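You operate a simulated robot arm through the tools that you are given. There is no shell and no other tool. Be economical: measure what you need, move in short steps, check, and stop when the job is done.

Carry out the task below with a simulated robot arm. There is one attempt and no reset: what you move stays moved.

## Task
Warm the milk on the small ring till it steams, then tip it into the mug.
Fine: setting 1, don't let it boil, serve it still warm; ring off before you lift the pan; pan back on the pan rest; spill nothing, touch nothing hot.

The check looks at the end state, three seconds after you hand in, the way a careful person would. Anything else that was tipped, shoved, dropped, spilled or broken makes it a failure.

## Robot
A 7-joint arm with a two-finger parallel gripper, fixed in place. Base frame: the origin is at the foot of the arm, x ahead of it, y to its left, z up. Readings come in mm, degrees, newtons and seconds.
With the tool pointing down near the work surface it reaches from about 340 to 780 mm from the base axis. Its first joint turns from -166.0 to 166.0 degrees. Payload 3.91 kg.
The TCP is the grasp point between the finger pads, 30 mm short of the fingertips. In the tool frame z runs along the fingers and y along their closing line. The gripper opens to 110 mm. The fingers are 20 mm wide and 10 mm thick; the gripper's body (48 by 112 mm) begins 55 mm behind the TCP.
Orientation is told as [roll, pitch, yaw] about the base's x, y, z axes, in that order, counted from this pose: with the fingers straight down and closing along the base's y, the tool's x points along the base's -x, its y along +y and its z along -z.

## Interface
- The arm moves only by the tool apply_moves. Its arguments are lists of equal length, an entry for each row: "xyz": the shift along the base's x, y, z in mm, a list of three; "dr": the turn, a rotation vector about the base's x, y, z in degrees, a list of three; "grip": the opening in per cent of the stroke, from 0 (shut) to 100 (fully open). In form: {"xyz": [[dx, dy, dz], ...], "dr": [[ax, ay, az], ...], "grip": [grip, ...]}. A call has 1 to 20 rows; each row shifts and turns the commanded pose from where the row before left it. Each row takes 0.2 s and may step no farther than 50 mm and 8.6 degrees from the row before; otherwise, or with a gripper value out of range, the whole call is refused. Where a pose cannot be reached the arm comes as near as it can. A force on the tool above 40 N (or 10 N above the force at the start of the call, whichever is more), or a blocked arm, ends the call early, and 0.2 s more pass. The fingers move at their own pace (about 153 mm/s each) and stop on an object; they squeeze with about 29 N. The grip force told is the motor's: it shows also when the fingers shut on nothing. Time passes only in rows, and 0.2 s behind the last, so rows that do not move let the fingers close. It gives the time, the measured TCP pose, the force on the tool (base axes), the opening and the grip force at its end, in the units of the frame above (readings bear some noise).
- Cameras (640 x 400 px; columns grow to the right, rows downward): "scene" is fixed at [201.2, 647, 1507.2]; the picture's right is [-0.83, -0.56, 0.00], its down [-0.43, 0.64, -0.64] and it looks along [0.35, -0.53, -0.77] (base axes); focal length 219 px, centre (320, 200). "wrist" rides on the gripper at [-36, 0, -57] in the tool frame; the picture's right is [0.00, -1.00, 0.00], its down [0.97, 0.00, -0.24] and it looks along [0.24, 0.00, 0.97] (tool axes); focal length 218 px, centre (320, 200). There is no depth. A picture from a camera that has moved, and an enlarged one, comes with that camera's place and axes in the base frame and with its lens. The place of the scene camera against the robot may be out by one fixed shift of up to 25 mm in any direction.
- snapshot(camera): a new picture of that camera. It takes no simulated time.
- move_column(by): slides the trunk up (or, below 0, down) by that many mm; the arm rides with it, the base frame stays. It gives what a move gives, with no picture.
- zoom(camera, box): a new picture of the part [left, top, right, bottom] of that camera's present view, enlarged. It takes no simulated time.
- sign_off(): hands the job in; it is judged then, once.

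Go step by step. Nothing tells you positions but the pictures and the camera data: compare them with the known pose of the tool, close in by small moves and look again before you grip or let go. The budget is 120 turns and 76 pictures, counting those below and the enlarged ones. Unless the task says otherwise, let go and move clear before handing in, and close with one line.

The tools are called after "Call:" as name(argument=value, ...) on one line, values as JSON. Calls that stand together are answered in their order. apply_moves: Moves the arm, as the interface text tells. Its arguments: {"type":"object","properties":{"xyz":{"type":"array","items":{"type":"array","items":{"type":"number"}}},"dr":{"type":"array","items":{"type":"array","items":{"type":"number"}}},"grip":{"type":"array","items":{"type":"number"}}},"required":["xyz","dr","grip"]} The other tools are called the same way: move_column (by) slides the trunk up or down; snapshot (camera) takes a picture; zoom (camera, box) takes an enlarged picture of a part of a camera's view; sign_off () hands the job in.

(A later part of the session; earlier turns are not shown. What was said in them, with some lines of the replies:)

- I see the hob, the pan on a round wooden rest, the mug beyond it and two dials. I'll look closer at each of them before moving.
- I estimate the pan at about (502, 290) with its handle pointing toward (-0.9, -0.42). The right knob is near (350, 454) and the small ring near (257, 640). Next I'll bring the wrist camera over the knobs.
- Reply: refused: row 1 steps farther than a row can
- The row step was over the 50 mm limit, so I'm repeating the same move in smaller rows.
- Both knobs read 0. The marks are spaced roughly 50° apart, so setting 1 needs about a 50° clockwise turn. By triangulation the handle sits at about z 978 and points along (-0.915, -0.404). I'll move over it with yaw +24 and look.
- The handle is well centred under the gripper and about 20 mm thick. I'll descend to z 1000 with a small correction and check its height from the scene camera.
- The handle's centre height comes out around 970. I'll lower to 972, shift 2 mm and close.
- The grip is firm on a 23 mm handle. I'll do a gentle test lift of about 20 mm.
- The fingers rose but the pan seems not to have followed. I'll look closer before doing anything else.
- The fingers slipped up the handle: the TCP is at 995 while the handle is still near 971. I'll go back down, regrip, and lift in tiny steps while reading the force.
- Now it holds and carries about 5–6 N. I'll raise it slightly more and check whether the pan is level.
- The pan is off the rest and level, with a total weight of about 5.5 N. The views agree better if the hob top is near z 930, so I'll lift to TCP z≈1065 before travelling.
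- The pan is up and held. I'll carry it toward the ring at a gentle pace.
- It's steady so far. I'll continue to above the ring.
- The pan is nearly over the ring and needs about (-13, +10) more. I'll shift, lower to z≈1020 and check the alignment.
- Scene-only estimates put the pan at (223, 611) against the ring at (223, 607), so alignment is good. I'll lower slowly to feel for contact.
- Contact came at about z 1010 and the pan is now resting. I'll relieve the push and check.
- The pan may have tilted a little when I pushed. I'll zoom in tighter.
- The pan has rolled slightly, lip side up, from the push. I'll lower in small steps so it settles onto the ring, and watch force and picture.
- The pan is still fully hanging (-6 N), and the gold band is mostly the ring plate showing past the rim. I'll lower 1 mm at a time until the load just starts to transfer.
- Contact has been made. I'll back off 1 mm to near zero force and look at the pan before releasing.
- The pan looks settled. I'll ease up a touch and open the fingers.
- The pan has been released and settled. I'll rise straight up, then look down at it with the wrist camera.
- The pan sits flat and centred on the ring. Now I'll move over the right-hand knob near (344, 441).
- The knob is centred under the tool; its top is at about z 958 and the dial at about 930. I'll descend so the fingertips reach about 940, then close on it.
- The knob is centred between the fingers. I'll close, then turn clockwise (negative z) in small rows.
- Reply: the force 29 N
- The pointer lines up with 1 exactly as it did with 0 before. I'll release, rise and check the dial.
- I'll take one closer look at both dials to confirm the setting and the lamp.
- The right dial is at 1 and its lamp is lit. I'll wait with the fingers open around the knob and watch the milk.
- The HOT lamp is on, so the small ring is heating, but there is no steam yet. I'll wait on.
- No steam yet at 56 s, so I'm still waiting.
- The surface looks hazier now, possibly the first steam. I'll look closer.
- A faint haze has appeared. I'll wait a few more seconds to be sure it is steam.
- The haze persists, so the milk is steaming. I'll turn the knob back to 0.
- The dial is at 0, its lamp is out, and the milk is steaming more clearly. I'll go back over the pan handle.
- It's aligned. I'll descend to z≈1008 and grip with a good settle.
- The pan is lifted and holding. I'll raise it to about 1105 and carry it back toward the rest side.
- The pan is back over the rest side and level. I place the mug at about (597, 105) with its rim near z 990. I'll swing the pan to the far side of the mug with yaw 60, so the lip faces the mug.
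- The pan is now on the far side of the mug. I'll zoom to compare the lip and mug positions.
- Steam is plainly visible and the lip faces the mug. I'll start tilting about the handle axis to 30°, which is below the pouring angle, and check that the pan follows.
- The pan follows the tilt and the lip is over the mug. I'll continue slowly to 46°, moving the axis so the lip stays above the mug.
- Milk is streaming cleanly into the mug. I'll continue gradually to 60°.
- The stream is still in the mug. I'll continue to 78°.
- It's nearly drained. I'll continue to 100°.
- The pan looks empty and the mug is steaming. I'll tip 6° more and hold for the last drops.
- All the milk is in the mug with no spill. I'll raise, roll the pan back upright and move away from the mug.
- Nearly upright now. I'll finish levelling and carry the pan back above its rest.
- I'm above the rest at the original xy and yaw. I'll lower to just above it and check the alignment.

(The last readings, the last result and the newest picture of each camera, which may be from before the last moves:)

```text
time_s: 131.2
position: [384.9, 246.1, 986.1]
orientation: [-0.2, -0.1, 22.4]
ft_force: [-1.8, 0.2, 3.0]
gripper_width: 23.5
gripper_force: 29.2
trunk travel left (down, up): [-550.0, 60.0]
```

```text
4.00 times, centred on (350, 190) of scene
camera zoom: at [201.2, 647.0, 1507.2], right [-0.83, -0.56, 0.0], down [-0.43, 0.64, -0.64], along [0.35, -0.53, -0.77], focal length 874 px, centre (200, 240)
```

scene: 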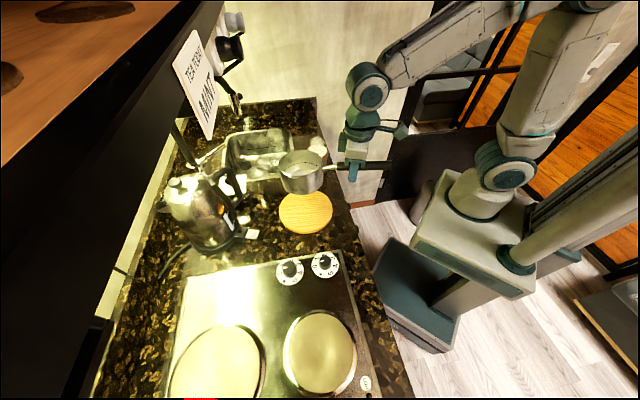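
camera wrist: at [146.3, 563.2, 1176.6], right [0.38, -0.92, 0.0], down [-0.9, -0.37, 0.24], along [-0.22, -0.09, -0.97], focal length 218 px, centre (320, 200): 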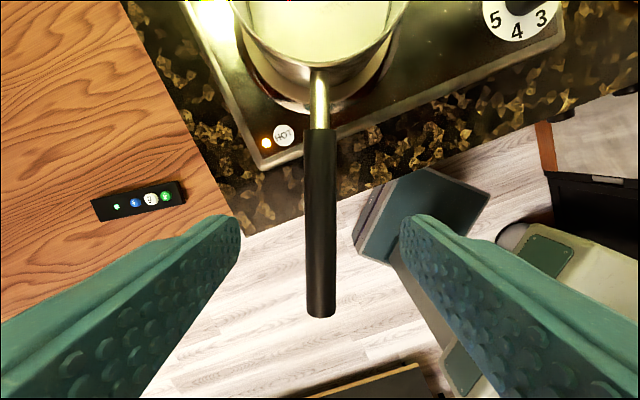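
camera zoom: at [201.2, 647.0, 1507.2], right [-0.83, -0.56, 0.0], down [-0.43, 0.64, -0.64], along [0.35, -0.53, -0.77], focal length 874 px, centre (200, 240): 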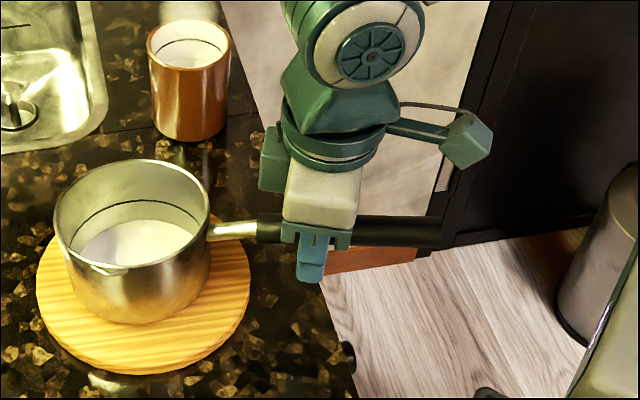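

The pan's far edge already touches: it has pitched about 4° nose-down in the grip. I'll rotate the tool about that edge to lay it flat, lowering the handle side.

Call:
apply_moves(xyz=[[-1.1, -0.5, -3.3], [-1.1, -0.5, -3.3], [0, 0, 0]], dr=[[0.38, -0.92, 0], [0.38, -0.92, 0], [0, 0, 0]], grip=[0, 0, 0])

Call:
apply_moves(xyz=[[-1.1, -0.5, -3.3], [0, 0, 0]], dr=[[0.38, -0.92, 0], [0, 0, 0]], grip=[0, 0])

Call:
zoom(camera="scene", box=[270, 140, 430, 240])

```text
time_s: 132.0
position: [383.7, 244.1, 980.7]
orientation: [-0.2, -1.9, 22.5]
ft_force: [-2.6, 0.5, -1.2]
gripper_width: 23.4
gripper_force: 28.9
trunk travel left (down, up): [-550.0, 60.0]
```

```text
time_s: 132.6
position: [382.3, 243.8, 976.0]
orientation: [-0.2, -2.9, 22.5]
ft_force: [-1.1, 1.6, -0.4]
gripper_width: 23.4
gripper_force: 28.4
trunk travel left (down, up): [-550.0, 60.0]
```

```text
4.00 times, centred on (350, 190) of scene
camera zoom: at [201.2, 647.0, 1507.2], right [-0.83, -0.56, 0.0], down [-0.43, 0.64, -0.64], along [0.35, -0.53, -0.77], focal length 874 px, centre (200, 240)
```

zoom: 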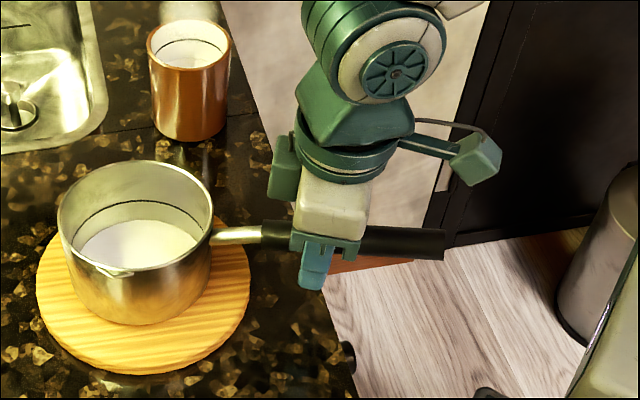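

It's nearly flat, so one more degree and then check the force.

Call:
apply_moves(xyz=[[-0.6, -0.3, -2], [-0.6, -0.3, -1.5], [0, 0, 0]], dr=[[0.2, -0.48, 0], [0.2, -0.48, 0], [0, 0, 0]], grip=[0, 0, 0])

```text
time_s: 133.4
position: [381.2, 244.6, 972.6]
orientation: [-0.2, -4.0, 22.6]
ft_force: [-0.3, 0.2, 0.0]
gripper_width: 23.1
gripper_force: 29.0
trunk travel left (down, up): [-550.0, 60.0]
```

Force is near zero, so the pan is seated. I'll release it and rise straight up.

Call:
apply_moves(xyz=[[0, 0, 0], [0, 0, 0], [0, 0, 0], [0, 0, 10], [0, 0, 25], [0, 0, 35], [0, 0, 40], [0, 0, 40]], dr=[[0, 0, 0], [0, 0, 0], [0, 0, 0], [0, 0, 0], [0, 0, 0], [0, 0, 0], [0, 0, 0], [0, 0, 0]], grip=[24, 40, 60, 60, 60, 60, 60, 60])

Call:
zoom(camera="scene", box=[270, 120, 430, 220])

Call:
snapshot(camera="wrist")

```text
time_s: 135.2
position: [380.1, 240.2, 1123.6]
orientation: [-0.2, -3.9, 22.5]
ft_force: [-0.7, 0.0, 0.0]
gripper_width: 66.0
gripper_force: 0.1
trunk travel left (down, up): [-550.0, 60.0]
```

```text
4.00 times, centred on (350, 170) of scene
camera zoom: at [201.2, 647.0, 1507.2], right [-0.83, -0.56, 0.0], down [-0.43, 0.64, -0.64], along [0.35, -0.53, -0.77], focal length 874 px, centre (200, 320)
```

zoom: 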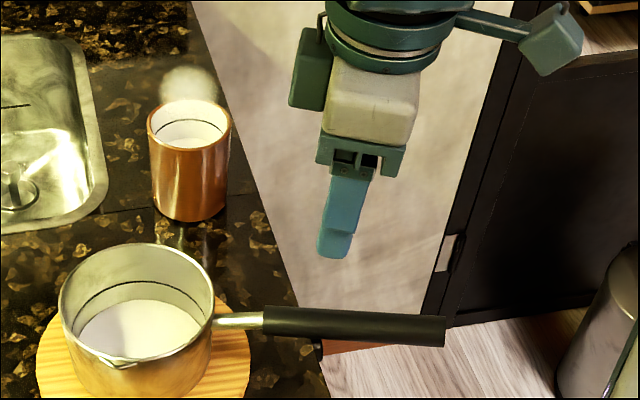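

```text
11 pictures are left
camera wrist: at [410.3, 253.2, 1182.4], right [0.38, -0.92, 0.0], down [-0.91, -0.38, 0.17], along [-0.16, -0.07, -0.98], focal length 218 px, centre (320, 200)
```

wrist: 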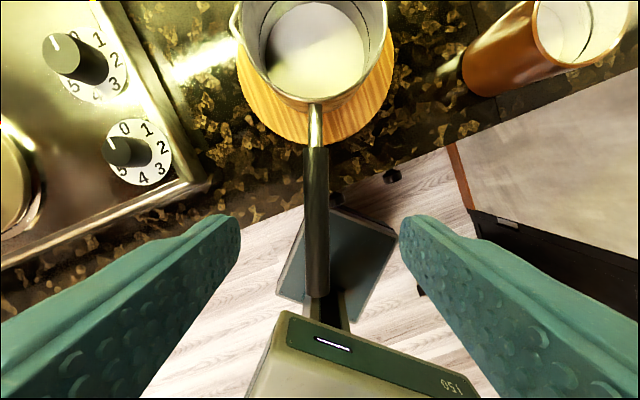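

The pan is back on its rest and the mug is steaming. I'll check whether the pale disc in the pan is leftover milk, and look at the mug.

Call:
zoom(camera="wrist", box=[225, 0, 405, 110])

Call:
zoom(camera="wrist", box=[450, 0, 640, 110])

Call:
zoom(camera="scene", box=[280, 130, 350, 230])

```text
3.56 times, centred on (315, 55) of wrist
camera zoom: at [410.3, 253.2, 1182.4], right [0.38, -0.92, 0.0], down [-0.91, -0.38, 0.17], along [-0.16, -0.07, -0.98], focal length 776 px, centre (338, 716)
```

zoom: 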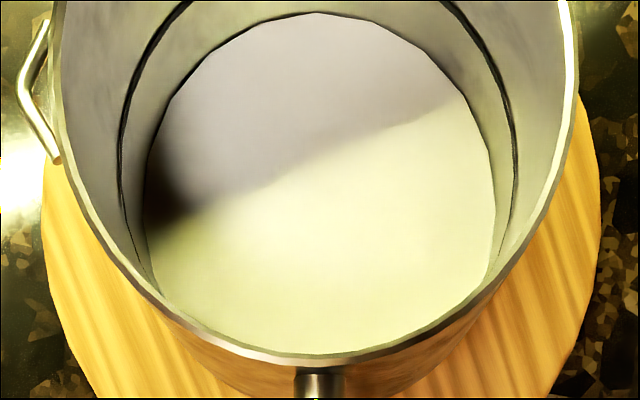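

```text
3.37 times, centred on (545, 55) of wrist
camera zoom: at [410.3, 253.2, 1182.4], right [0.38, -0.92, 0.0], down [-0.91, -0.38, 0.17], along [-0.16, -0.07, -0.98], focal length 735 px, centre (-438, 688)
```

zoom: 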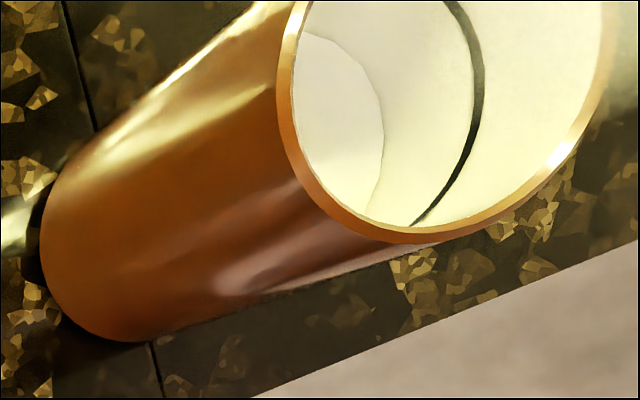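

```text
4.00 times, centred on (315, 180) of scene
camera zoom: at [201.2, 647.0, 1507.2], right [-0.83, -0.56, 0.0], down [-0.43, 0.64, -0.64], along [0.35, -0.53, -0.77], focal length 874 px, centre (340, 280)
```

zoom: 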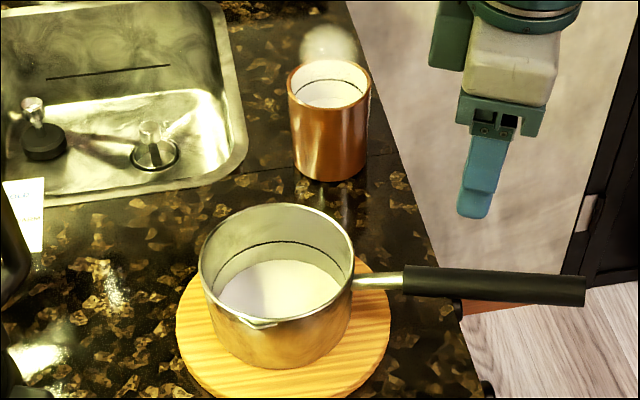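

The pan sits on its rest with only its pale bottom showing (nothing was left at 106° of tilt). The milk is in the mug and steaming, and the surfaces are clean. I'll move clear.

Call:
apply_moves(xyz=[[0, 0, 30], [0, 0, 30], [-20, 0, 30], [-20, 0, 20]], dr=[[0, 0, 0], [0, 0, 0], [0, 0, 0], [0, 0, 0]], grip=[60, 60, 60, 60])

Call:
snapshot(camera="scene")

```text
time_s: 136.2
position: [339.8, 242.6, 1231.0]
orientation: [-0.2, -4.0, 22.4]
ft_force: [0.9, 0.1, -0.3]
gripper_width: 66.2
gripper_force: 0.1
trunk travel left (down, up): [-550.0, 60.0]
```

```text
7 pictures are left
```

scene: 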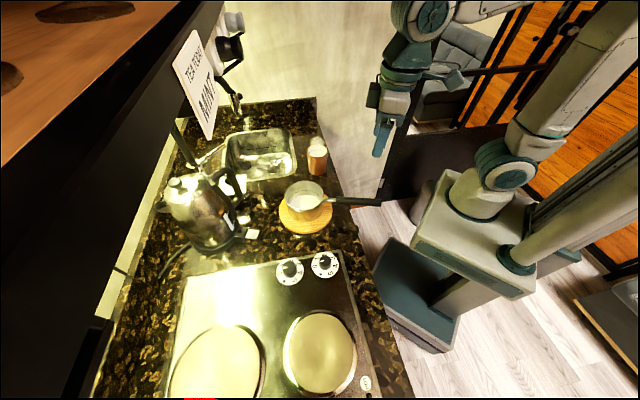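

Everything is in place: the ring is off, the pan is on its rest, the mug is full and steaming, and the arm is clear. I'm handing in.

Call:
sign_off()

```text
The job is handed in.
```

The milk was warmed on setting 1 until it steamed and poured into the mug still steaming; I turned the ring off before lifting the pan, put the pan back on its rest, and saw no boiling or spills.
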